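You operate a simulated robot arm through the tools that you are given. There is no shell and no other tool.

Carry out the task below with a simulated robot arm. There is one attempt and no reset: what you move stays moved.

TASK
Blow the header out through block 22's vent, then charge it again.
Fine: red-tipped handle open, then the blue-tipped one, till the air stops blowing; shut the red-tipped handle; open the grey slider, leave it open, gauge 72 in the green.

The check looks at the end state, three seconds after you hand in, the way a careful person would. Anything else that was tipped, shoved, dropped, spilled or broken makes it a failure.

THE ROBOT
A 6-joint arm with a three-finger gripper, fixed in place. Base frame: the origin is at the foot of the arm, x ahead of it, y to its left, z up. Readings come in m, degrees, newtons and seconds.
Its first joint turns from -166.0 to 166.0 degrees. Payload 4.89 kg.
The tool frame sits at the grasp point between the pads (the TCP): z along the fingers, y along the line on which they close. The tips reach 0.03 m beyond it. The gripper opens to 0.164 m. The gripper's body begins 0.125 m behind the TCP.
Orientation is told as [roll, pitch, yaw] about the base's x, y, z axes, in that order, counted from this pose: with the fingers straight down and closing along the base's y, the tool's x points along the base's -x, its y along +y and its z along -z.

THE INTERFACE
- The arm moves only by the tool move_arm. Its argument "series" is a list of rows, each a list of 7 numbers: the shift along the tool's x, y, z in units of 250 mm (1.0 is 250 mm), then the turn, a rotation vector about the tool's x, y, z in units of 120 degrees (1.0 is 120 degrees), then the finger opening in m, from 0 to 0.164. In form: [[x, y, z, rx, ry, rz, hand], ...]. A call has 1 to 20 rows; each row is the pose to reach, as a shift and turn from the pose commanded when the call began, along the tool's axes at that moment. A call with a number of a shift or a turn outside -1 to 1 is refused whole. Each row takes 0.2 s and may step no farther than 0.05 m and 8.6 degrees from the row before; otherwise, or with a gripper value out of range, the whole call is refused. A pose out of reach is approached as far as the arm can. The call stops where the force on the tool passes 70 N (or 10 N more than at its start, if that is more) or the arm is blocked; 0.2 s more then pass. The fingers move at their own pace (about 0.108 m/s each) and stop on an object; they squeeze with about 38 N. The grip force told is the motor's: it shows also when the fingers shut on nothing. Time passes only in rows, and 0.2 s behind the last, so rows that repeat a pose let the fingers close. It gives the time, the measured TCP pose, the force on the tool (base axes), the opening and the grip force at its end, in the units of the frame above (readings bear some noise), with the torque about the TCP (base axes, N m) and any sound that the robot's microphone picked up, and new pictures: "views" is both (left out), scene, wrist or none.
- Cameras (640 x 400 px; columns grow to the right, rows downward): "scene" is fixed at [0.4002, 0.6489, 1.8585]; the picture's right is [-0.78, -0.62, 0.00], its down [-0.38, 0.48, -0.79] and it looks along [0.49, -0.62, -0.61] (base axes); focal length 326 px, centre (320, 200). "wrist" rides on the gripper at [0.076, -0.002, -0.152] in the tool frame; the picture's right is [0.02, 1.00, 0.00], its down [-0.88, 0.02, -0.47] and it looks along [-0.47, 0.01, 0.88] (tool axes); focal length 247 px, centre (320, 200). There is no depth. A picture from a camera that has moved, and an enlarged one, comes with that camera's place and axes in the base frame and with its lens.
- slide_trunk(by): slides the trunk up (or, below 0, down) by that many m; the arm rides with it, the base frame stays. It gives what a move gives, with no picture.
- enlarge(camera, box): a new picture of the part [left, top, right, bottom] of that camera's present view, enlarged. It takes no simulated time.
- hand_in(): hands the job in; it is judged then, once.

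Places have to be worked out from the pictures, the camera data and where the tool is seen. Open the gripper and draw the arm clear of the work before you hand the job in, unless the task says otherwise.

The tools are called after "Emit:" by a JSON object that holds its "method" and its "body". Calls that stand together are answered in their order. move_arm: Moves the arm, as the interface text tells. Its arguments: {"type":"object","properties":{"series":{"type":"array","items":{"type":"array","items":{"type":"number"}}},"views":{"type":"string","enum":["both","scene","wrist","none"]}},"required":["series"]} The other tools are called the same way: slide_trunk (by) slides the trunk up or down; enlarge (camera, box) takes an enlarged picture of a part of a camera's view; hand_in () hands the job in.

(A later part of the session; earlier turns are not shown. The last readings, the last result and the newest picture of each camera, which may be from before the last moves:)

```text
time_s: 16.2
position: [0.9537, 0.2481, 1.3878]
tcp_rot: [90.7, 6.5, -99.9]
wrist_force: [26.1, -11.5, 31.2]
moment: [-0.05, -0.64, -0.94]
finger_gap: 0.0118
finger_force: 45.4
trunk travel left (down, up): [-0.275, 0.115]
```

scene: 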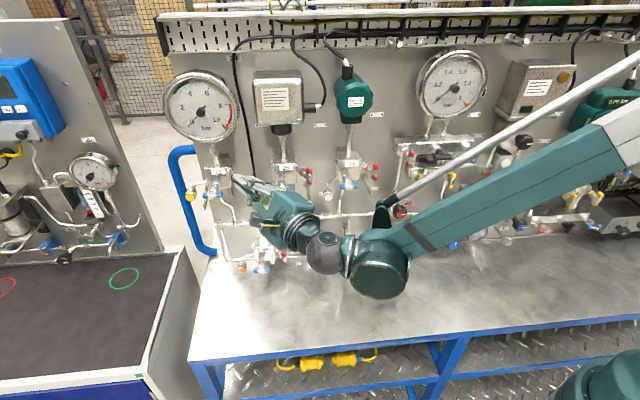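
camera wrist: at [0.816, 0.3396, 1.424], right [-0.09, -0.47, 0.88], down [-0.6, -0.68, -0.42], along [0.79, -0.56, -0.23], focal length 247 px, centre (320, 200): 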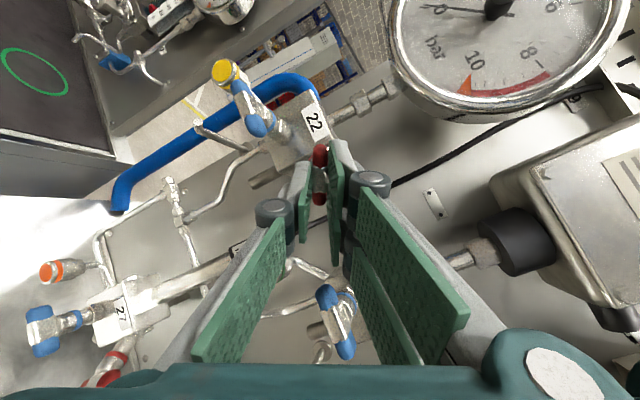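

About 84° turned, no stop torque yet; force is now up and inward by 30 N. I'll ease that by about 1.2 mm and turn a further 7°.

Emit:
{"method": "move_arm", "body": {"series": [[0, 0.004, 0.003, 0, 0, 0, 0.0], [0, 0.005, 0.004, 0, 0, -0.03, 0.0], [0, 0.005, 0.004, 0, 0, -0.06, 0.0]], "views": "none"}}

```text
time_s: 17.0
position: [0.9547, 0.2475, 1.3846]
tcp_rot: [93.3, 3.0, -99.4]
wrist_force: [-19.6, 8.3, -22.9]
moment: [0.12, 0.6, 0.19]
finger_gap: 0.0118
finger_force: 45.2
out of reach, approached as far as the arm can: row 2, 3
trunk travel left (down, up): [-0.275, 0.115]
```

The wrist joint has reached its limit at about 87°, so the red handle is practically at its quarter turn. I'll open the fingers to 5 cm and back straight out 8 cm to look.

Emit:
{"method": "move_arm", "body": {"series": [[0, 0, 0, 0, 0, 0, 0.03], [0, 0, 0, 0, 0, 0, 0.05], [0, 0, -0.1, 0, 0, 0, 0.05], [0, 0, -0.25, 0, 0, 0, 0.05], [0, 0, -0.4, 0, 0, 0, 0.05]], "views": "both"}}

Emit:
{"method": "enlarge", "body": {"camera": "scene", "box": [186, 150, 266, 210]}}

Emit:
{"method": "enlarge", "body": {"camera": "wrist", "box": [220, 80, 420, 230]}}

```text
time_s: 18.2
position: [0.8546, 0.2641, 1.3803]
tcp_rot: [93.6, 3.2, -99.5]
wrist_force: [0.9, -0.5, -0.6]
moment: [-0.02, -0.11, 0.01]
finger_gap: 0.0498
finger_force: 0.1
trunk travel left (down, up): [-0.275, 0.115]
camera wrist: at [0.7182, 0.3639, 1.3743], right [-0.07, -0.02, 1.0], down [-0.61, -0.79, -0.06], along [0.79, -0.61, 0.04], focal length 247 px, centre (320, 200)
```

scene: 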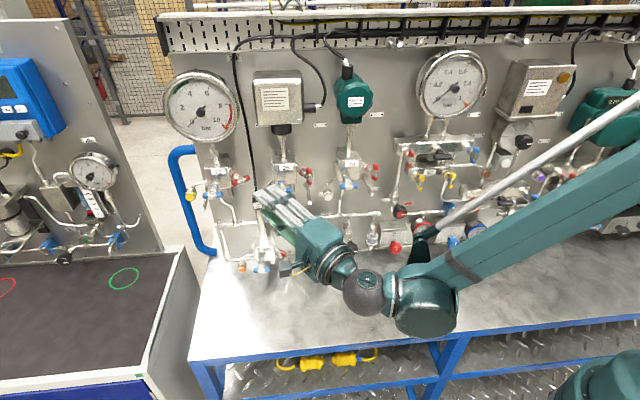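
wrist: 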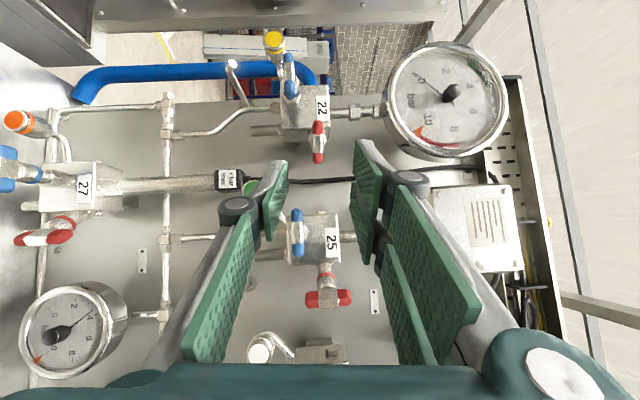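

```text
6.67 times, centred on (226, 180) of scene
camera zoom: at [0.4002, 0.6489, 1.8585], right [-0.78, -0.62, 0.0], down [-0.38, 0.48, -0.79], along [0.49, -0.62, -0.61], focal length 2176 px, centre (947, 333)
```

zoom: 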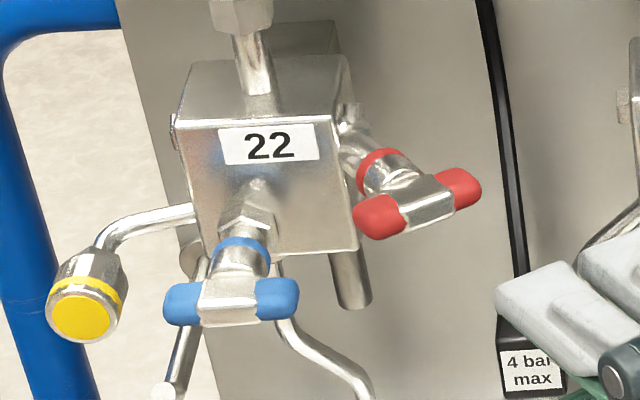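

```text
2.67 times, centred on (320, 155) of wrist
camera zoom: at [0.7182, 0.3639, 1.3743], right [-0.07, -0.02, 1.0], down [-0.61, -0.79, -0.06], along [0.79, -0.61, 0.04], focal length 659 px, centre (320, 320)
```

zoom: 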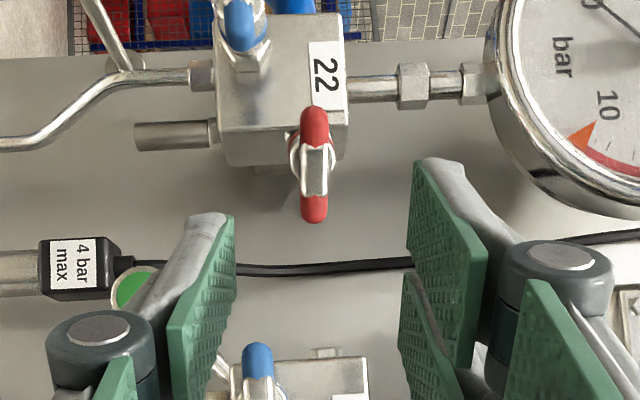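

The red handle of block 22 is now lying horizontal (open) and nothing else was disturbed. For the blue handle I need room to turn counter-clockwise, so I'll back off to the left and roll the wrist back to camera-up first.

Emit:
{"method": "move_arm", "body": {"series": [[0.0325, -0.007, -0.0151, 0.0019, -0.0024, 0.0657, 0.05], [0.0651, -0.014, -0.0302, 0.0037, -0.0047, 0.1315, 0.05], [0.0976, -0.021, -0.0453, 0.0056, -0.0071, 0.1972, 0.05], [0.1302, -0.028, -0.0604, 0.0075, -0.0095, 0.2629, 0.05], [0.1627, -0.035, -0.0755, 0.0094, -0.0118, 0.3286, 0.05], [0.1953, -0.042, -0.0905, 0.0112, -0.0142, 0.3944, 0.05], [0.2278, -0.049, -0.1056, 0.0131, -0.0165, 0.4601, 0.05], [0.2604, -0.056, -0.1207, 0.015, -0.0189, 0.5258, 0.05], [0.2929, -0.063, -0.1358, 0.0169, -0.0213, 0.5915, 0.05], [0.3255, -0.07, -0.1509, 0.0187, -0.0236, 0.6573, 0.05], [0.358, -0.077, -0.166, 0.0206, -0.026, 0.723, 0.05]], "views": "none"}}

```text
time_s: 20.6
position: [0.8299, 0.3596, 1.3633]
tcp_rot: [28.0, 89.6, -162.1]
wrist_force: [0.4, -1.4, 0.1]
moment: [-0.04, 0.01, -0.03]
finger_gap: 0.0501
finger_force: 0.0
trunk travel left (down, up): [-0.275, 0.115]
```

Now I roll the wrist clockwise 90° while turning to face block 22 along the panel normal, stopping 16 cm in front of the blue handle.

Emit:
{"method": "move_arm", "body": {"series": [[0, -0.0233, 0.0204, -0.019, 0.019, 0.0604, 0.05], [0, -0.0467, 0.0408, -0.038, 0.038, 0.1208, 0.05], [0, -0.07, 0.0613, -0.057, 0.057, 0.1812, 0.05], [0, -0.0933, 0.0817, -0.076, 0.076, 0.2415, 0.05], [0, -0.1167, 0.1021, -0.095, 0.095, 0.3019, 0.05], [0, -0.14, 0.1225, -0.114, 0.114, 0.3623, 0.05], [0, -0.1633, 0.1429, -0.133, 0.133, 0.4227, 0.05], [0, -0.1867, 0.1633, -0.152, 0.152, 0.4831, 0.05], [0, -0.21, 0.1838, -0.171, 0.171, 0.5435, 0.05], [0, -0.2333, 0.2042, -0.19, 0.19, 0.6038, 0.05], [0, -0.2567, 0.2246, -0.209, 0.209, 0.6642, 0.05], [0, -0.28, 0.245, -0.228, 0.228, 0.7246, 0.05]], "views": "both"}}

Emit:
{"method": "enlarge", "body": {"camera": "wrist", "box": [220, 60, 420, 210]}}

```text
time_s: 23.2
position: [0.902, 0.4185, 1.3644]
tcp_rot: [-89.9, 0.4, 45.0]
wrist_force: [0.5, -0.7, 0.4]
moment: [0.04, -0.01, 0.02]
finger_gap: 0.05
finger_force: 0.0
trunk travel left (down, up): [-0.275, 0.115]
camera wrist: at [0.7407, 0.4715, 1.3666], right [-0.02, -0.02, -1.0], down [0.29, 0.96, -0.02], along [0.96, -0.29, -0.02], focal length 247 px, centre (320, 200)
```

scene: 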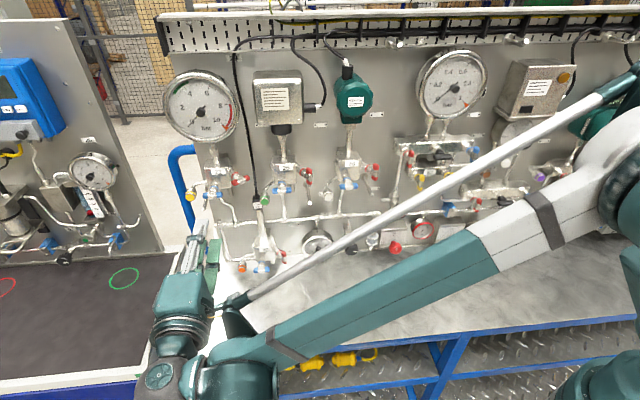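
wrist: 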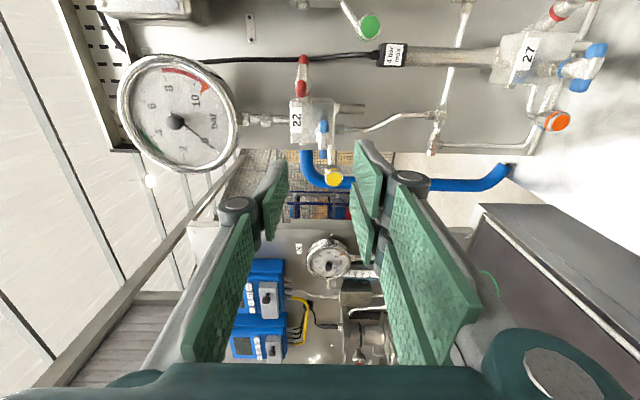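

```text
2.67 times, centred on (320, 135) of wrist
camera zoom: at [0.7407, 0.4715, 1.3666], right [-0.02, -0.02, -1.0], down [0.29, 0.96, -0.02], along [0.96, -0.29, -0.02], focal length 659 px, centre (320, 373)
```

zoom: 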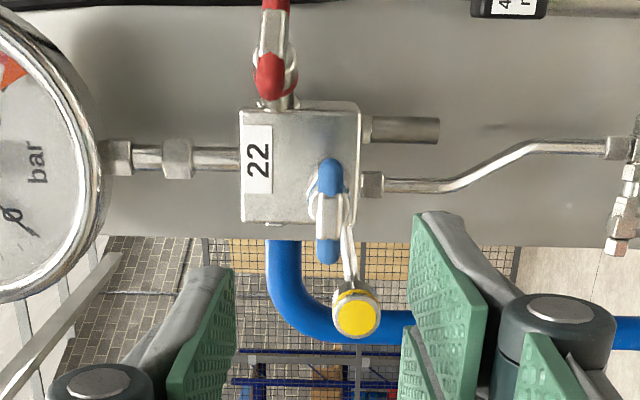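

The blue bar appears about 4 mm left of and 4 mm below the tool axis, 16 cm ahead; the vent nozzle is well to the left. I'll correct that and advance 8 cm, then re-check.

Emit:
{"method": "move_arm", "body": {"series": [[-0.005, 0.005, 0.1, 0, 0, 0, 0.05], [-0.01, 0.01, 0.21, 0, 0, 0, 0.05], [-0.014, 0.014, 0.32, 0, 0, 0, 0.05]], "views": "both"}}

Emit:
{"method": "enlarge", "body": {"camera": "wrist", "box": [240, 60, 400, 180]}}

Emit:
{"method": "enlarge", "body": {"camera": "scene", "box": [176, 150, 256, 210]}}

```text
time_s: 24.0
position: [0.961, 0.366, 1.3599]
tcp_rot: [-89.9, 0.5, 44.8]
wrist_force: [0.7, 0.6, -1.0]
moment: [0.01, 0.02, -0.02]
finger_gap: 0.0501
finger_force: 0.1
trunk travel left (down, up): [-0.275, 0.115]
camera wrist: at [0.7995, 0.419, 1.3627], right [-0.02, -0.02, -1.0], down [0.29, 0.96, -0.03], along [0.96, -0.29, -0.02], focal length 247 px, centre (320, 200)
```

scene: 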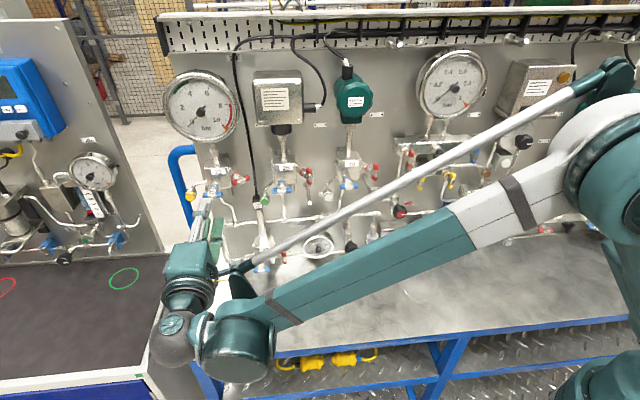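
wrist: 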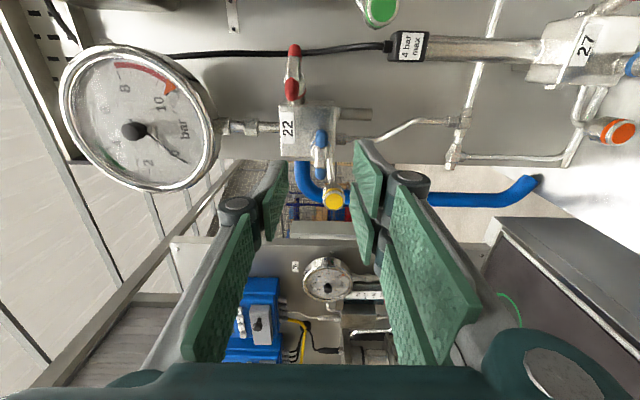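

```text
3.33 times, centred on (320, 120) of wrist
camera zoom: at [0.7995, 0.419, 1.3627], right [-0.02, -0.02, -1.0], down [0.29, 0.96, -0.03], along [0.96, -0.29, -0.02], focal length 823 px, centre (320, 467)
```

zoom: 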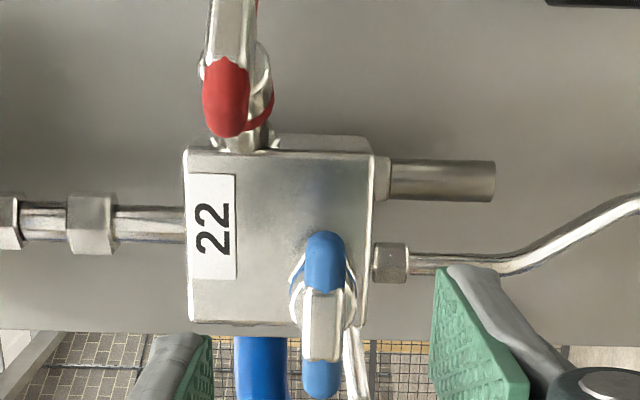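

```text
6.67 times, centred on (216, 180) of scene
camera zoom: at [0.4002, 0.6489, 1.8585], right [-0.78, -0.62, 0.0], down [-0.38, 0.48, -0.79], along [0.49, -0.62, -0.61], focal length 2176 px, centre (1013, 333)
```

zoom: 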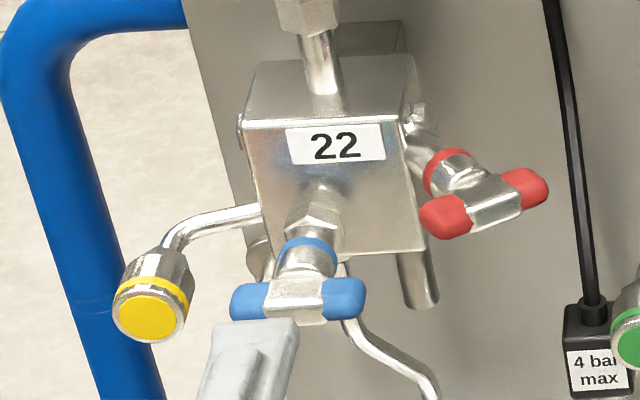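

The blue bar is now on the tool axis within a millimetre, about 8 cm ahead. I'll advance 6 cm and close on it.

Emit:
{"method": "move_arm", "body": {"series": [[0, 0, 0.08, 0, 0, 0, 0.05], [0, 0, 0.16, 0, 0, 0, 0.05], [0, 0, 0.24, 0, 0, 0, 0.05], [0, 0, 0.24, 0, 0, 0, 0.05]], "views": "wrist"}}

Emit:
{"method": "enlarge", "body": {"camera": "wrist", "box": [240, 60, 400, 180]}}

Emit:
{"method": "enlarge", "body": {"camera": "scene", "box": [176, 150, 256, 210]}}

```text
time_s: 25.0
position: [1.0056, 0.3231, 1.3615]
tcp_rot: [-89.9, 0.4, 44.9]
wrist_force: [0.9, 0.1, -0.2]
moment: [-0.01, -0.03, -0.03]
finger_gap: 0.0498
finger_force: 0.1
trunk travel left (down, up): [-0.275, 0.115]
camera wrist: at [0.843, 0.3751, 1.364], right [-0.02, -0.02, -1.0], down [0.29, 0.96, -0.03], along [0.96, -0.29, -0.02], focal length 247 px, centre (320, 200)
```

wrist: 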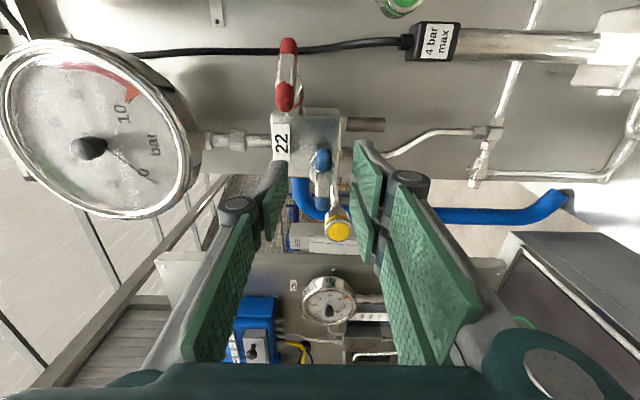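

```text
3.33 times, centred on (320, 120) of wrist
camera zoom: at [0.843, 0.3751, 1.364], right [-0.02, -0.02, -1.0], down [0.29, 0.96, -0.03], along [0.96, -0.29, -0.02], focal length 823 px, centre (320, 467)
```

zoom: 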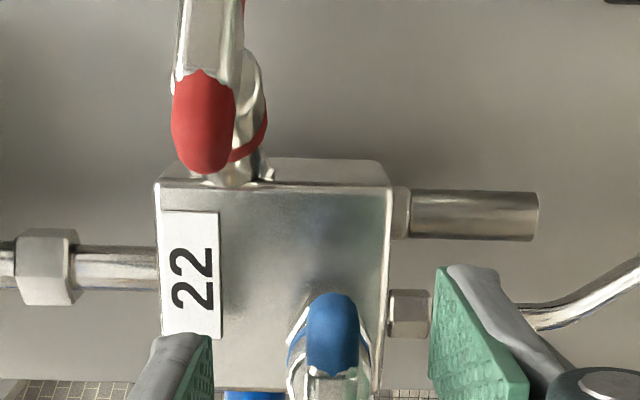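

```text
6.67 times, centred on (216, 180) of scene
camera zoom: at [0.4002, 0.6489, 1.8585], right [-0.78, -0.62, 0.0], down [-0.38, 0.48, -0.79], along [0.49, -0.62, -0.61], focal length 2176 px, centre (1013, 333)
```

zoom: 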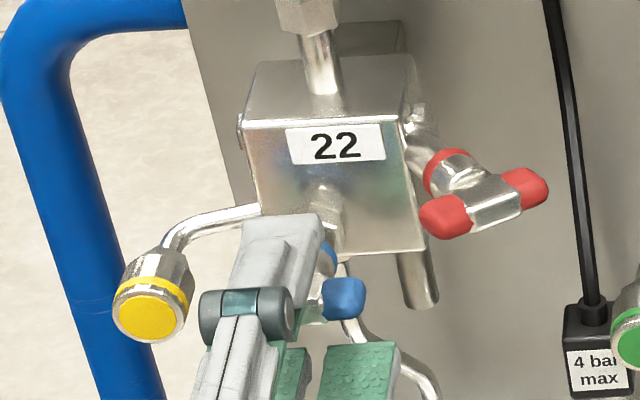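

The bar is between the fingertips, about 2 mm low relative to centre. I'll shift 2 mm down and close on it.

Emit:
{"method": "move_arm", "body": {"series": [[0, 0.008, 0, 0, 0, 0, 0.045], [0, 0.008, 0, 0, 0, 0, 0.02], [0, 0.008, 0, 0, 0, 0, 0.0], [0, 0.008, 0, 0, 0, 0, 0.0]], "views": "wrist"}}

Emit:
{"method": "enlarge", "body": {"camera": "wrist", "box": [240, 80, 400, 200]}}

```text
time_s: 26.0
position: [1.0046, 0.3232, 1.3592]
tcp_rot: [-90.0, 0.5, 45.0]
wrist_force: [1.7, -0.7, 3.1]
moment: [0.01, -0.12, -0.13]
finger_gap: 0.0119
finger_force: 45.3
trunk travel left (down, up): [-0.275, 0.115]
camera wrist: at [0.8432, 0.3751, 1.3615], right [-0.02, -0.02, -1.0], down [0.29, 0.96, -0.03], along [0.96, -0.29, -0.02], focal length 247 px, centre (320, 200)
```

wrist: 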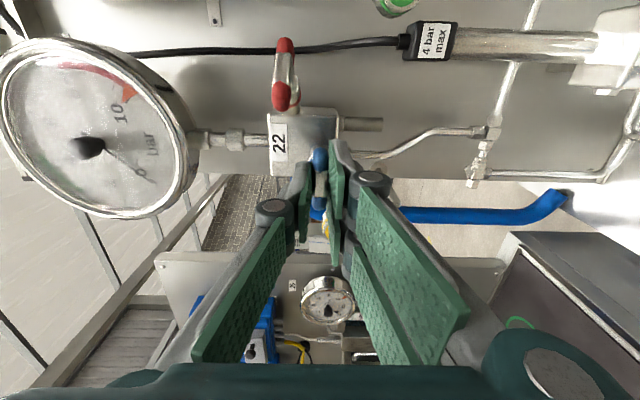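

```text
3.33 times, centred on (320, 140) of wrist
camera zoom: at [0.8432, 0.3751, 1.3615], right [-0.02, -0.02, -1.0], down [0.29, 0.96, -0.03], along [0.96, -0.29, -0.02], focal length 823 px, centre (320, 400)
```

zoom: 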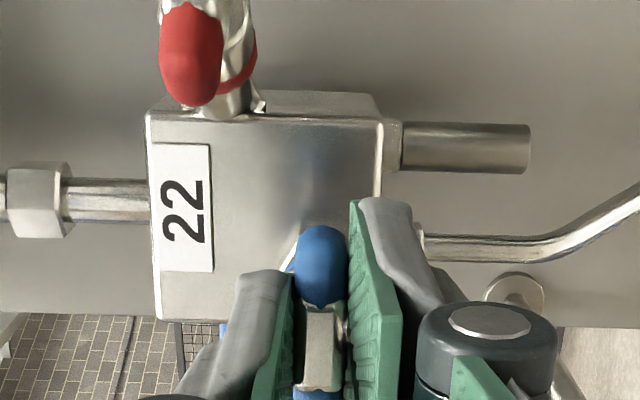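

The blue bar is gripped with almost no side load. I'll turn it counter-clockwise 12° about the valve axis and check torque and sound.

Emit:
{"method": "move_arm", "body": {"series": [[0, -0.0012, 0, 0, 0, -0.05, 0.0], [-0.0002, -0.0023, 0, 0, 0, -0.1, 0.0]], "views": "none"}}

```text
time_s: 26.6
position: [1.0037, 0.3235, 1.3595]
tcp_rot: [-89.9, 12.5, 45.0]
wrist_force: [13.5, -2.8, 9.8]
moment: [-0.23, -0.4, -0.67]
finger_gap: 0.0118
finger_force: 45.1
trunk travel left (down, up): [-0.275, 0.115]
```

It turns freely with low torque and no sound yet. I'll continue 24° more counter-clockwise.

Emit:
{"method": "move_arm", "body": {"series": [[0, -0.0025, 0.001, 0, 0, -0.05, 0.0], [-0.0003, -0.004, 0.002, 0, 0, -0.1, 0.0], [-0.0006, -0.005, 0.002, 0, 0, -0.15, 0.0], [-0.001, -0.006, 0.002, 0, 0, -0.2, 0.0]], "views": "wrist"}}

```text
time_s: 27.6
position: [1.0052, 0.3221, 1.3601]
tcp_rot: [-89.8, 36.6, 45.1]
wrist_force: [6.8, -4.3, 4.5]
moment: [0.12, 0.07, 0.4]
finger_gap: 0.0119
finger_force: 44.7
trunk travel left (down, up): [-0.275, 0.115]
camera wrist: at [0.8548, 0.3866, 1.4073], right [-0.43, -0.43, -0.79], down [0.16, 0.83, -0.54], along [0.89, -0.36, -0.29], focal length 247 px, centre (320, 200)
```

wrist: 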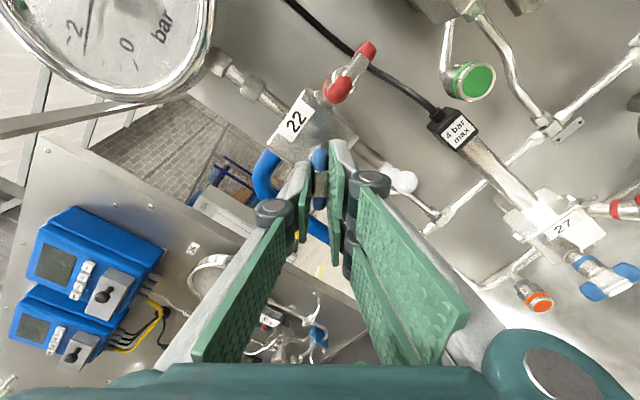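

Loads are tiny, and something white has appeared at the outlet of the stub below block 22. I'll enlarge to see it and the big gauge.

Emit:
{"method": "enlarge", "body": {"camera": "wrist", "box": [240, 60, 440, 220]}}

Emit:
{"method": "enlarge", "body": {"camera": "scene", "box": [150, 60, 270, 210]}}

Emit:
{"method": "enlarge", "body": {"camera": "scene", "box": [290, 215, 410, 265]}}

```text
2.50 times, centred on (340, 140) of wrist
camera zoom: at [0.8548, 0.3866, 1.4073], right [-0.43, -0.43, -0.79], down [0.16, 0.83, -0.54], along [0.89, -0.36, -0.29], focal length 617 px, centre (270, 350)
```

zoom: 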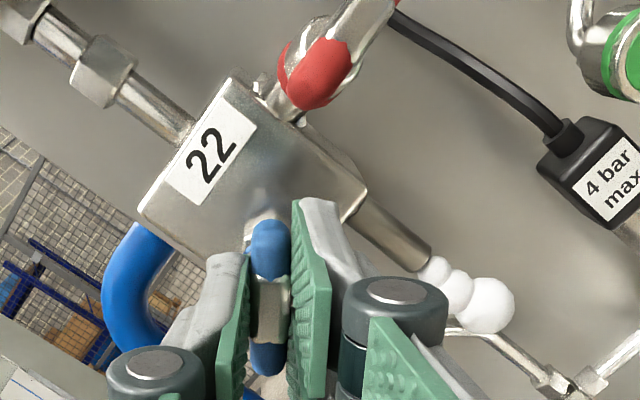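

```text
2.67 times, centred on (210, 135) of scene
camera zoom: at [0.4002, 0.6489, 1.8585], right [-0.78, -0.62, 0.0], down [-0.38, 0.48, -0.79], along [0.49, -0.62, -0.61], focal length 871 px, centre (613, 373)
```

zoom: 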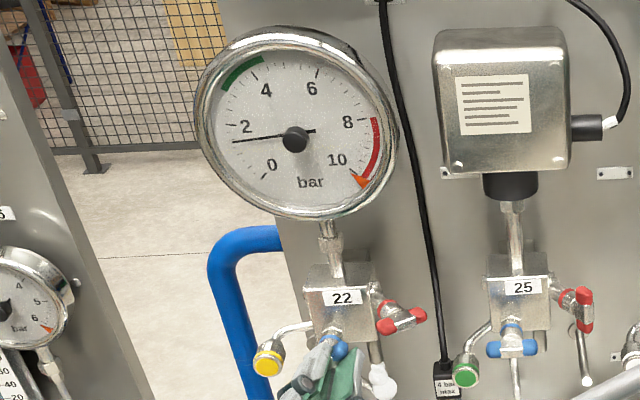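

```text
5.33 times, centred on (350, 240) of scene
camera zoom: at [0.4002, 0.6489, 1.8585], right [-0.78, -0.62, 0.0], down [-0.38, 0.48, -0.79], along [0.49, -0.62, -0.61], focal length 1741 px, centre (160, -13)
```

zoom: 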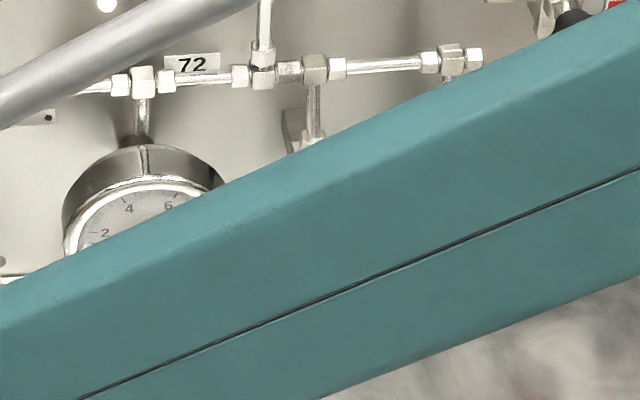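

White puffs come out of block 22's vent stub and its gauge has jumped to about 1.5 bar, so the header is blowing down. I'll carry on turning the blue handle to its full quarter turn.

Emit:
{"method": "move_arm", "body": {"series": [[0, -0.001, 0, 0, 0, -0.05, 0.0], [-0.0003, -0.0023, 0, 0, 0, -0.1, 0.0], [-0.0006, -0.0035, 0, 0, 0, -0.15, 0.0], [-0.001, -0.0046, 0, 0, 0, -0.2, 0.0]], "views": "none"}}

```text
time_s: 28.6
position: [1.0047, 0.3229, 1.3606]
tcp_rot: [-89.8, 60.6, 45.2]
wrist_force: [-2.5, -2.9, 1.8]
moment: [-0.4, -0.46, -0.43]
finger_gap: 0.0117
finger_force: 45.4
trunk travel left (down, up): [-0.275, 0.115]
```

Loads remain near zero at 60°. I'll turn a further 24°.

Emit:
{"method": "move_arm", "body": {"series": [[0, -0.001, 0, 0, 0, -0.05, 0.0], [-0.0003, -0.0023, 0, 0, 0, -0.1, 0.0], [-0.0006, -0.0035, 0, 0, 0, -0.15, 0.0], [-0.001, -0.0046, 0, 0, 0, -0.2, 0.0]], "views": "both"}}

Emit:
{"method": "enlarge", "body": {"camera": "scene", "box": [150, 60, 270, 210]}}

```text
time_s: 29.6
position: [1.0066, 0.3234, 1.3609]
tcp_rot: [-88.4, 84.5, 46.6]
wrist_force: [-13.5, -5.5, -11.4]
moment: [-0.33, -0.42, -0.46]
finger_gap: 0.0118
finger_force: 45.3
trunk travel left (down, up): [-0.275, 0.115]
camera wrist: at [0.8946, 0.4262, 1.4375], right [-0.71, -0.71, -0.07], down [-0.29, 0.38, -0.88], along [0.65, -0.6, -0.47], focal length 247 px, centre (320, 200)
```

scene: 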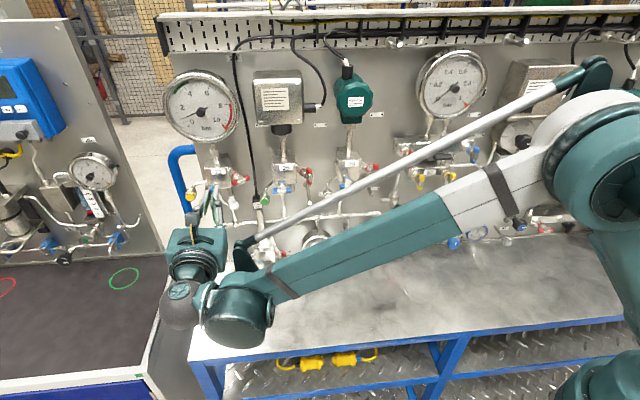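
wrist: 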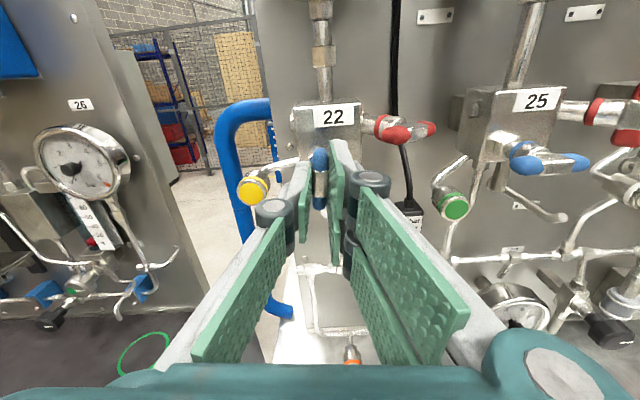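

```text
2.67 times, centred on (210, 135) of scene
camera zoom: at [0.4002, 0.6489, 1.8585], right [-0.78, -0.62, 0.0], down [-0.38, 0.48, -0.79], along [0.49, -0.62, -0.61], focal length 871 px, centre (613, 373)
```

zoom: 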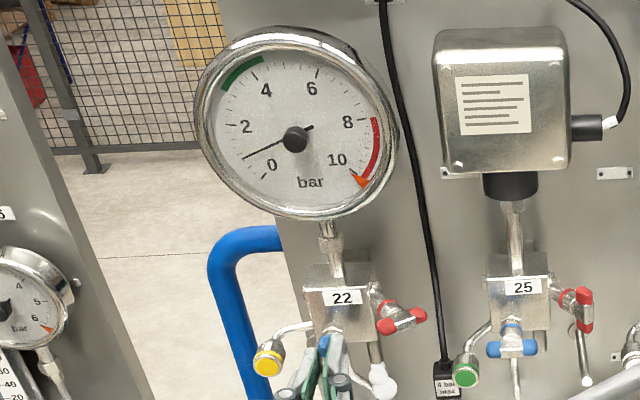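

84° turned, the gauge is falling (about 0.8 bar) and it's still blowing. I'll give the last 6–7° and check for the stop.

Emit:
{"method": "move_arm", "body": {"series": [[-0.001, -0.001, 0, 0, 0, -0.03, 0.0], [-0.001, -0.002, 0, 0, 0, -0.055, 0.0], [-0.001, -0.002, 0, 0, 0, -0.055, 0.0]], "views": "wrist"}}

Emit:
{"method": "enlarge", "body": {"camera": "wrist", "box": [240, 80, 460, 240]}}

Emit:
{"method": "enlarge", "body": {"camera": "scene", "box": [150, 60, 270, 210]}}

```text
time_s: 30.4
position: [1.007, 0.3227, 1.3617]
tcp_rot: [80.8, 88.9, -144.3]
wrist_force: [-27.3, -10.2, -22.1]
moment: [1.75, -0.81, -0.7]
finger_gap: 0.0122
finger_force: 45.5
trunk travel left (down, up): [-0.275, 0.115]
camera wrist: at [0.9009, 0.4326, 1.4378], right [-0.71, -0.71, 0.04], down [-0.36, 0.31, -0.88], along [0.61, -0.64, -0.48], focal length 247 px, centre (320, 200)
```

wrist: 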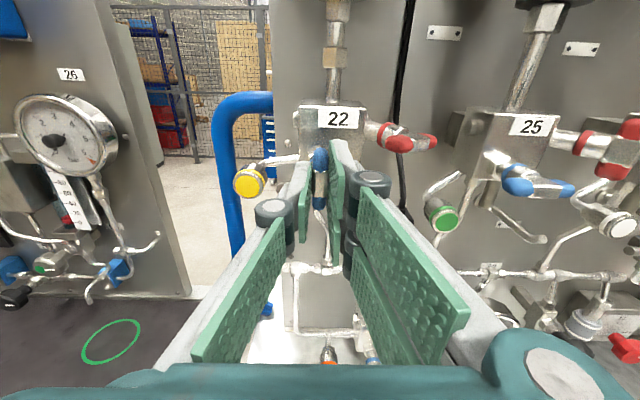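

```text
2.50 times, centred on (350, 160) of wrist
camera zoom: at [0.9009, 0.4326, 1.4378], right [-0.71, -0.71, 0.04], down [-0.36, 0.31, -0.88], along [0.61, -0.64, -0.48], focal length 617 px, centre (245, 300)
```

zoom: 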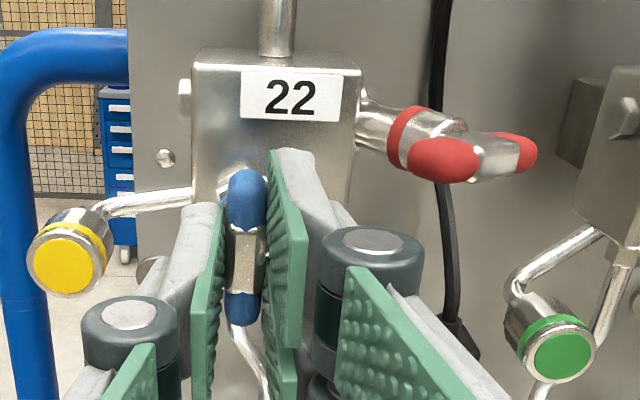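

```text
2.67 times, centred on (210, 135) of scene
camera zoom: at [0.4002, 0.6489, 1.8585], right [-0.78, -0.62, 0.0], down [-0.38, 0.48, -0.79], along [0.49, -0.62, -0.61], focal length 871 px, centre (613, 373)
```

zoom: 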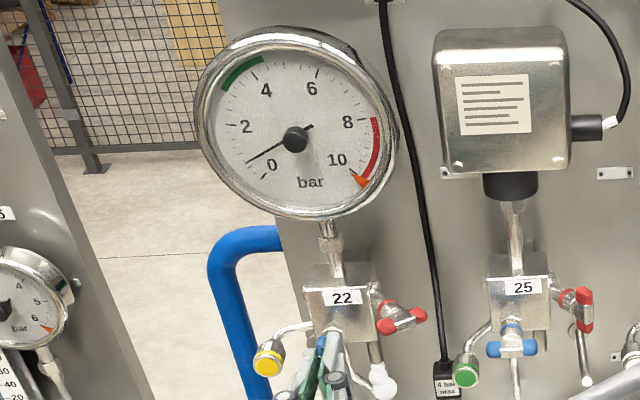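

Torque has risen to 1.8 N·m about the stem, so the blue handle is against its open stop, standing vertical. I'll release it and back straight out 10 cm while the air blows down.

Emit:
{"method": "move_arm", "body": {"series": [[0, 0, 0, 0, 0, 0.01, 0.0], [0, 0, 0, 0, 0, 0.01, 0.03], [0, 0, 0, 0, 0, 0.01, 0.045], [0, 0, -0.1, 0, 0, 0.01, 0.045], [0, 0, -0.25, 0, 0, 0.01, 0.045], [0, 0, -0.4, 0, 0, 0.01, 0.045]], "views": "both"}}

Emit:
{"method": "enlarge", "body": {"camera": "wrist", "box": [240, 80, 460, 240]}}

Emit:
{"method": "enlarge", "body": {"camera": "scene", "box": [150, 60, 270, 210]}}

```text
time_s: 31.8
position: [0.9365, 0.3938, 1.3585]
tcp_rot: [-42.3, 89.8, 92.7]
wrist_force: [1.3, -1.1, -0.1]
moment: [-0.01, -0.03, 0.02]
finger_gap: 0.0446
finger_force: 0.2
trunk travel left (down, up): [-0.275, 0.115]
camera wrist: at [0.8306, 0.5022, 1.4359], right [-0.71, -0.71, 0.02], down [-0.35, 0.32, -0.88], along [0.62, -0.63, -0.48], focal length 247 px, centre (320, 200)
```

scene: 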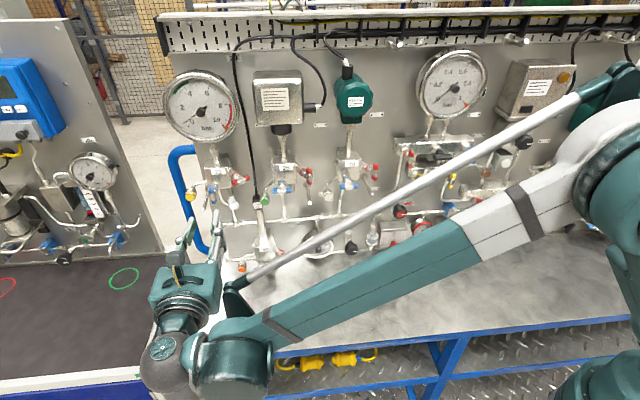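
wrist: 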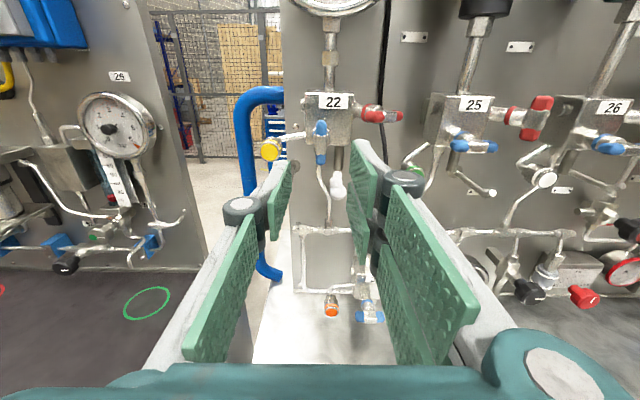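

```text
2.50 times, centred on (350, 160) of wrist
camera zoom: at [0.8306, 0.5022, 1.4359], right [-0.71, -0.71, 0.02], down [-0.35, 0.32, -0.88], along [0.62, -0.63, -0.48], focal length 617 px, centre (245, 300)
```

zoom: 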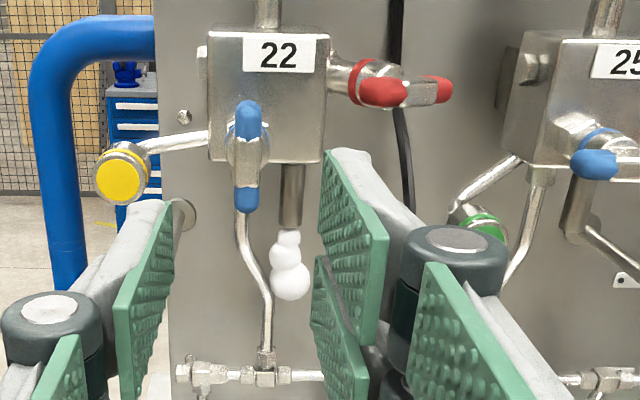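

```text
2.67 times, centred on (210, 135) of scene
camera zoom: at [0.4002, 0.6489, 1.8585], right [-0.78, -0.62, 0.0], down [-0.38, 0.48, -0.79], along [0.49, -0.62, -0.61], focal length 871 px, centre (613, 373)
```

zoom: 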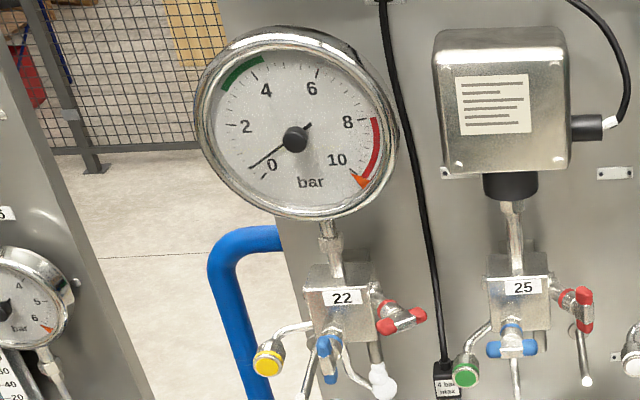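

The blue handle is vertical (open), the gauge is at about 0.4 bar and still blowing. While it blows down I'll move to 10 cm in front of the red handle, wrist rolled so I can later turn it clockwise to shut.

Emit:
{"method": "move_arm", "body": {"series": [[0.0102, 0.0498, 0.0185, 0.0217, 0.0192, -0.0608, 0.05], [0.0204, 0.0996, 0.0369, 0.0433, 0.0383, -0.1216, 0.05], [0.0305, 0.1495, 0.0554, 0.065, 0.0575, -0.1824, 0.05], [0.0407, 0.1993, 0.0738, 0.0866, 0.0766, -0.2432, 0.05], [0.0509, 0.2491, 0.0923, 0.1083, 0.0958, -0.304, 0.05], [0.0611, 0.2989, 0.1107, 0.1299, 0.1149, -0.3647, 0.05], [0.0713, 0.3487, 0.1292, 0.1516, 0.1341, -0.4255, 0.05], [0.0815, 0.3985, 0.1476, 0.1732, 0.1532, -0.4863, 0.05], [0.0916, 0.4484, 0.1661, 0.1949, 0.1724, -0.5471, 0.05], [0.1018, 0.4982, 0.1845, 0.2165, 0.1915, -0.6079, 0.05], [0.112, 0.548, 0.203, 0.2382, 0.2107, -0.6687, 0.05]], "views": "both"}}

Emit:
{"method": "enlarge", "body": {"camera": "wrist", "box": [220, 60, 420, 210]}}

Emit:
{"method": "enlarge", "body": {"camera": "scene", "box": [150, 60, 270, 210]}}

```text
time_s: 34.2
position: [0.8754, 0.2629, 1.3884]
tcp_rot: [90.2, 7.1, -99.9]
wrist_force: [-0.8, 1.0, -0.6]
moment: [-0.03, -0.05, -0.19]
finger_gap: 0.0499
finger_force: 0.2
trunk travel left (down, up): [-0.275, 0.115]
camera wrist: at [0.7381, 0.3639, 1.3954], right [-0.02, -0.1, 0.99], down [-0.62, -0.78, -0.09], along [0.79, -0.61, -0.05], focal length 247 px, centre (320, 200)
```

scene: 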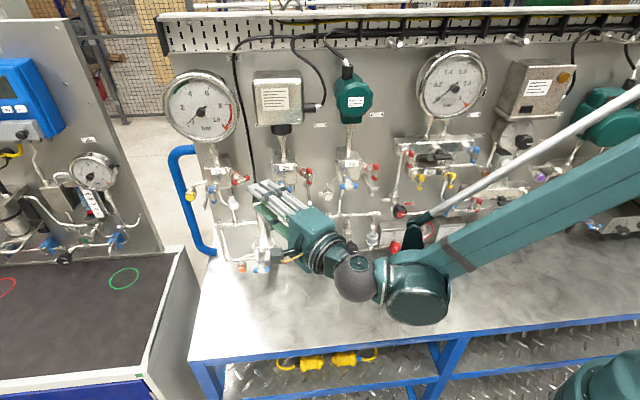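
wrist: 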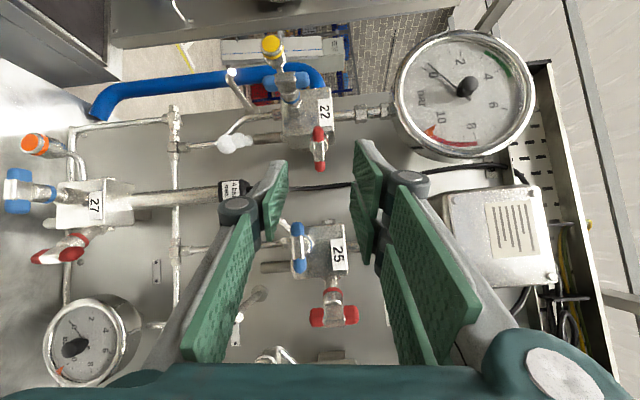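

```text
2.67 times, centred on (320, 135) of wrist
camera zoom: at [0.7381, 0.3639, 1.3954], right [-0.02, -0.1, 0.99], down [-0.62, -0.78, -0.09], along [0.79, -0.61, -0.05], focal length 659 px, centre (320, 373)
```

zoom: 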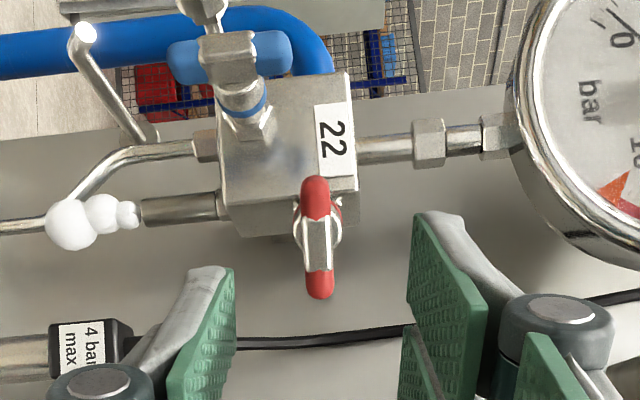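

```text
2.67 times, centred on (210, 135) of scene
camera zoom: at [0.4002, 0.6489, 1.8585], right [-0.78, -0.62, 0.0], down [-0.38, 0.48, -0.79], along [0.49, -0.62, -0.61], focal length 871 px, centre (613, 373)
```

zoom: 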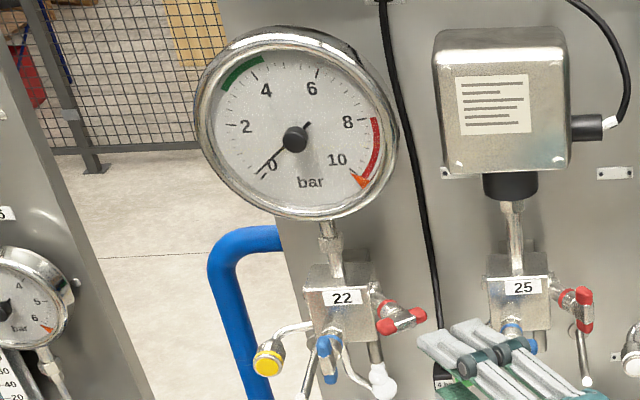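

The gauge is nearly at zero but puffs still come from the vent stub, so I'll wait a few seconds without moving before touching the red handle.

Emit:
{"method": "move_arm", "body": {"series": [[0, 0, 0, 0, 0, 0, 0.05], [0, 0, 0, 0, 0, 0, 0.05], [0, 0, 0, 0, 0, 0, 0.05], [0, 0, 0, 0, 0, 0, 0.05], [0, 0, 0, 0, 0, 0, 0.05], [0, 0, 0, 0, 0, 0, 0.05], [0, 0, 0, 0, 0, 0, 0.05], [0, 0, 0, 0, 0, 0, 0.05], [0, 0, 0, 0, 0, 0, 0.05], [0, 0, 0, 0, 0, 0, 0.05]], "views": "both"}}

Emit:
{"method": "enlarge", "body": {"camera": "wrist", "box": [220, 60, 420, 210]}}

Emit:
{"method": "enlarge", "body": {"camera": "scene", "box": [150, 60, 270, 210]}}

Emit:
{"method": "enlarge", "body": {"camera": "scene", "box": [290, 205, 410, 265]}}

```text
time_s: 36.4
position: [0.8741, 0.2626, 1.3876]
tcp_rot: [90.2, 7.3, -100.0]
wrist_force: [0.9, 0.5, 0.7]
moment: [0.0, 0.01, 0.02]
finger_gap: 0.0499
finger_force: 0.0
trunk travel left (down, up): [-0.275, 0.115]
camera wrist: at [0.7383, 0.363, 1.3958], right [-0.02, -0.1, 0.99], down [-0.62, -0.78, -0.1], along [0.79, -0.62, -0.05], focal length 247 px, centre (320, 200)
```

scene: 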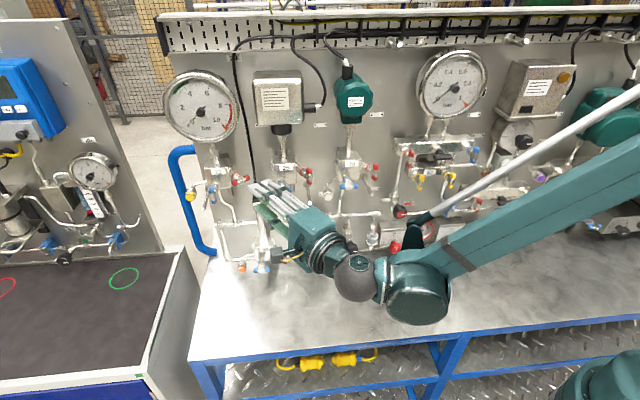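
wrist: 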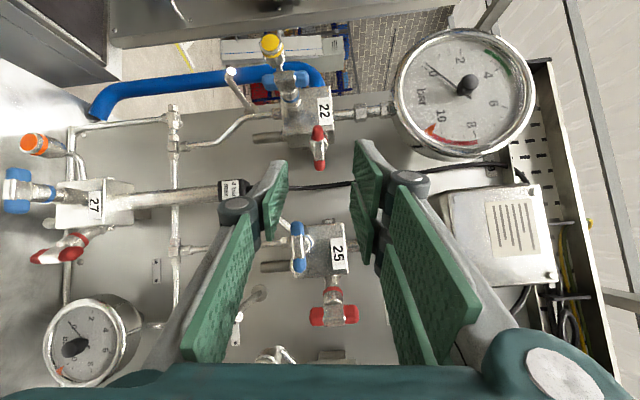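

```text
2.67 times, centred on (320, 135) of wrist
camera zoom: at [0.7383, 0.363, 1.3958], right [-0.02, -0.1, 0.99], down [-0.62, -0.78, -0.1], along [0.79, -0.62, -0.05], focal length 659 px, centre (320, 373)
```

zoom: 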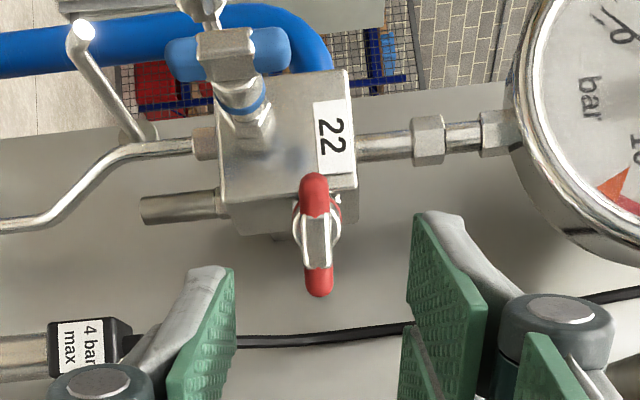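

```text
2.67 times, centred on (210, 135) of scene
camera zoom: at [0.4002, 0.6489, 1.8585], right [-0.78, -0.62, 0.0], down [-0.38, 0.48, -0.79], along [0.49, -0.62, -0.61], focal length 871 px, centre (613, 373)
```

zoom: 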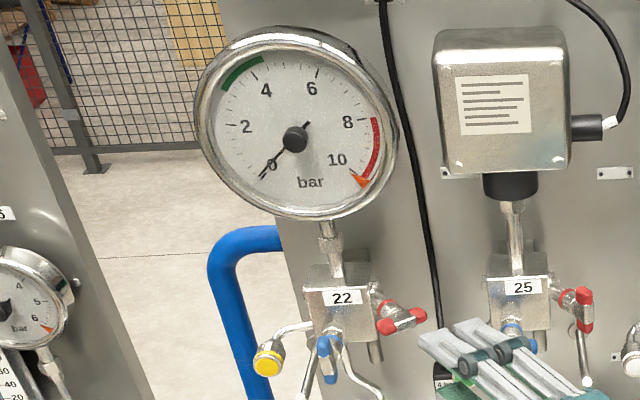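

```text
5.33 times, centred on (350, 235) of scene
camera zoom: at [0.4002, 0.6489, 1.8585], right [-0.78, -0.62, 0.0], down [-0.38, 0.48, -0.79], along [0.49, -0.62, -0.61], focal length 1741 px, centre (160, 13)
```

zoom: 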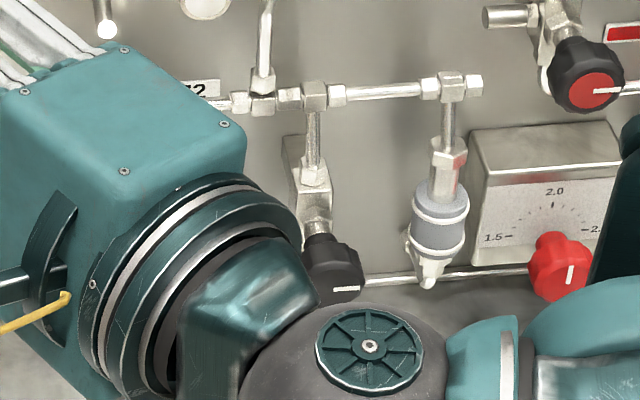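

The puffs have stopped and block 22's gauge reads zero. Now I'll advance 8 cm onto the red bar with the small corrections, still open.

Emit:
{"method": "move_arm", "body": {"series": [[-0.003, -0.003, 0.1, 0, 0, 0, 0.05], [-0.006, -0.006, 0.21, 0, 0, 0, 0.05], [-0.006, -0.006, 0.32, 0, 0, 0, 0.05], [-0.006, -0.006, 0.32, 0, 0, 0, 0.05]], "views": "wrist"}}

Emit:
{"method": "enlarge", "body": {"camera": "wrist", "box": [240, 80, 400, 200]}}

Emit:
{"method": "enlarge", "body": {"camera": "wrist", "box": [20, 270, 160, 400]}}

Emit:
{"method": "enlarge", "body": {"camera": "scene", "box": [186, 150, 266, 210]}}

```text
time_s: 37.4
position: [0.9533, 0.251, 1.3847]
tcp_rot: [90.1, 7.3, -99.9]
wrist_force: [0.8, -0.4, -0.4]
moment: [0.02, -0.07, 0.0]
finger_gap: 0.0499
finger_force: 0.0
trunk travel left (down, up): [-0.275, 0.115]
camera wrist: at [0.8166, 0.3492, 1.3935], right [-0.02, -0.1, 0.99], down [-0.62, -0.78, -0.09], along [0.79, -0.62, -0.05], focal length 247 px, centre (320, 200)
```

wrist: 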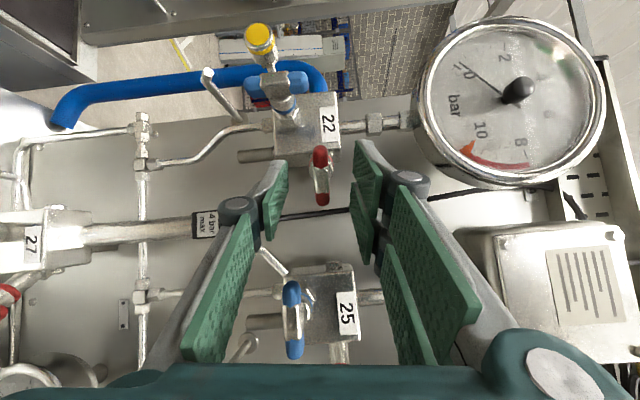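

```text
3.33 times, centred on (320, 140) of wrist
camera zoom: at [0.8166, 0.3492, 1.3935], right [-0.02, -0.1, 0.99], down [-0.62, -0.78, -0.09], along [0.79, -0.62, -0.05], focal length 823 px, centre (320, 400)
```

zoom: 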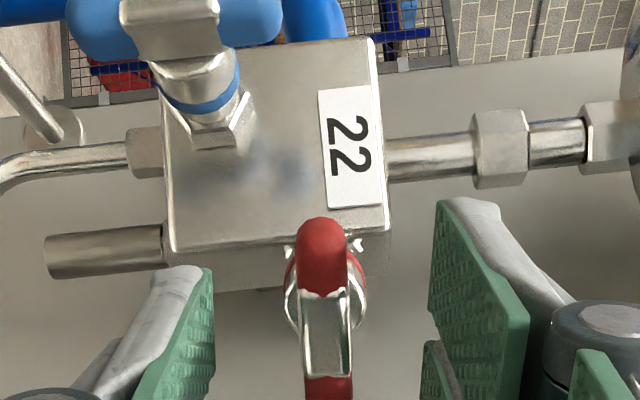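

```text
3.08 times, centred on (90, 335) of wrist
camera zoom: at [0.8166, 0.3492, 1.3935], right [-0.02, -0.1, 0.99], down [-0.62, -0.78, -0.09], along [0.79, -0.62, -0.05], focal length 760 px, centre (1028, -215)
```

zoom: 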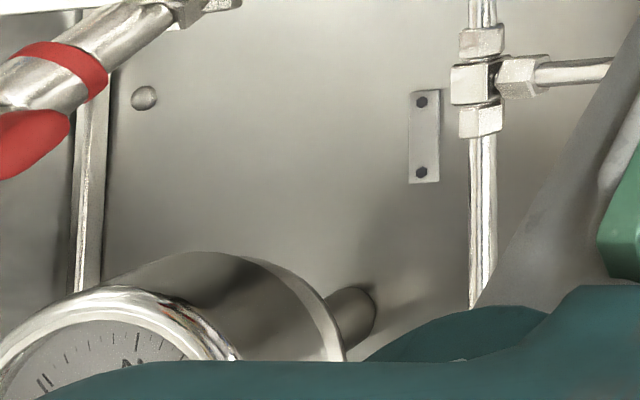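

```text
6.67 times, centred on (226, 180) of scene
camera zoom: at [0.4002, 0.6489, 1.8585], right [-0.78, -0.62, 0.0], down [-0.38, 0.48, -0.79], along [0.49, -0.62, -0.61], focal length 2176 px, centre (947, 333)
```

zoom: 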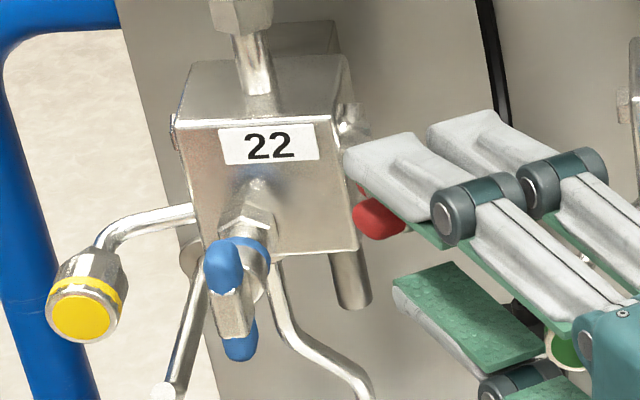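

The bar is centred between the fingertips to about 1.4 mm. I'll nudge up and close on it.

Emit:
{"method": "move_arm", "body": {"series": [[0, 0.005, 0, 0, 0, 0, 0.045], [0, 0.005, 0, 0, 0, 0, 0.02], [0, 0.005, 0, 0, 0, 0, 0.0], [0, 0.005, 0, 0, 0, 0, 0.0]], "views": "wrist"}}

Emit:
{"method": "enlarge", "body": {"camera": "wrist", "box": [240, 80, 400, 200]}}

```text
time_s: 38.4
position: [0.9529, 0.2463, 1.3871]
tcp_rot: [90.2, 7.3, -100.0]
wrist_force: [-2.4, -0.2, -8.0]
moment: [0.11, 0.17, 0.07]
finger_gap: 0.012
finger_force: 45.4
trunk travel left (down, up): [-0.275, 0.115]
camera wrist: at [0.8164, 0.3484, 1.3947], right [-0.02, -0.1, 0.99], down [-0.62, -0.78, -0.09], along [0.79, -0.62, -0.05], focal length 247 px, centre (320, 200)
```

wrist: 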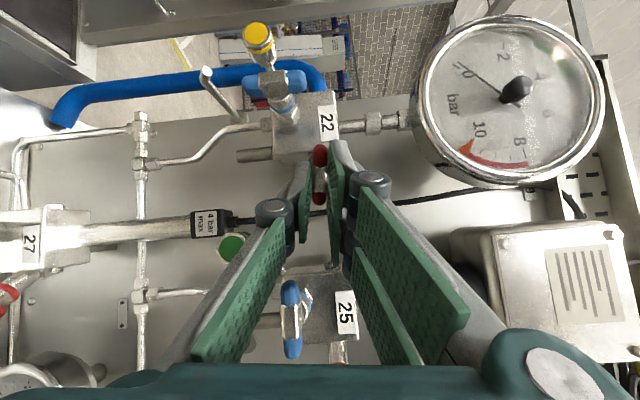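

```text
3.33 times, centred on (320, 140) of wrist
camera zoom: at [0.8164, 0.3484, 1.3947], right [-0.02, -0.1, 0.99], down [-0.62, -0.78, -0.09], along [0.79, -0.62, -0.05], focal length 823 px, centre (320, 400)
```

zoom: 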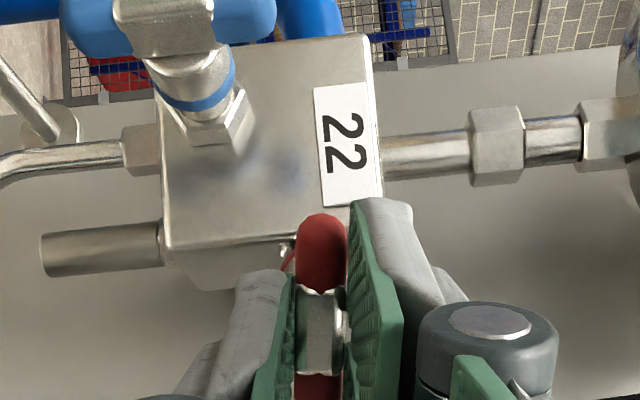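

Gripped with minimal load. I'll turn the red handle clockwise in 24° steps to shut it.

Emit:
{"method": "move_arm", "body": {"series": [[0, 0, 0, 0, 0, 0.05, 0.0], [0, 0, 0, 0, 0, 0.1, 0.0], [0, 0, 0, 0, 0, 0.15, 0.0], [0, 0, 0, 0, 0, 0.2, 0.0]], "views": "none"}}

```text
time_s: 39.4
position: [0.9536, 0.2473, 1.3884]
tcp_rot: [90.0, 31.2, -100.0]
wrist_force: [-22.7, 7.9, -22.1]
moment: [0.04, 0.43, 0.28]
finger_gap: 0.0116
finger_force: 45.3
trunk travel left (down, up): [-0.275, 0.115]
```

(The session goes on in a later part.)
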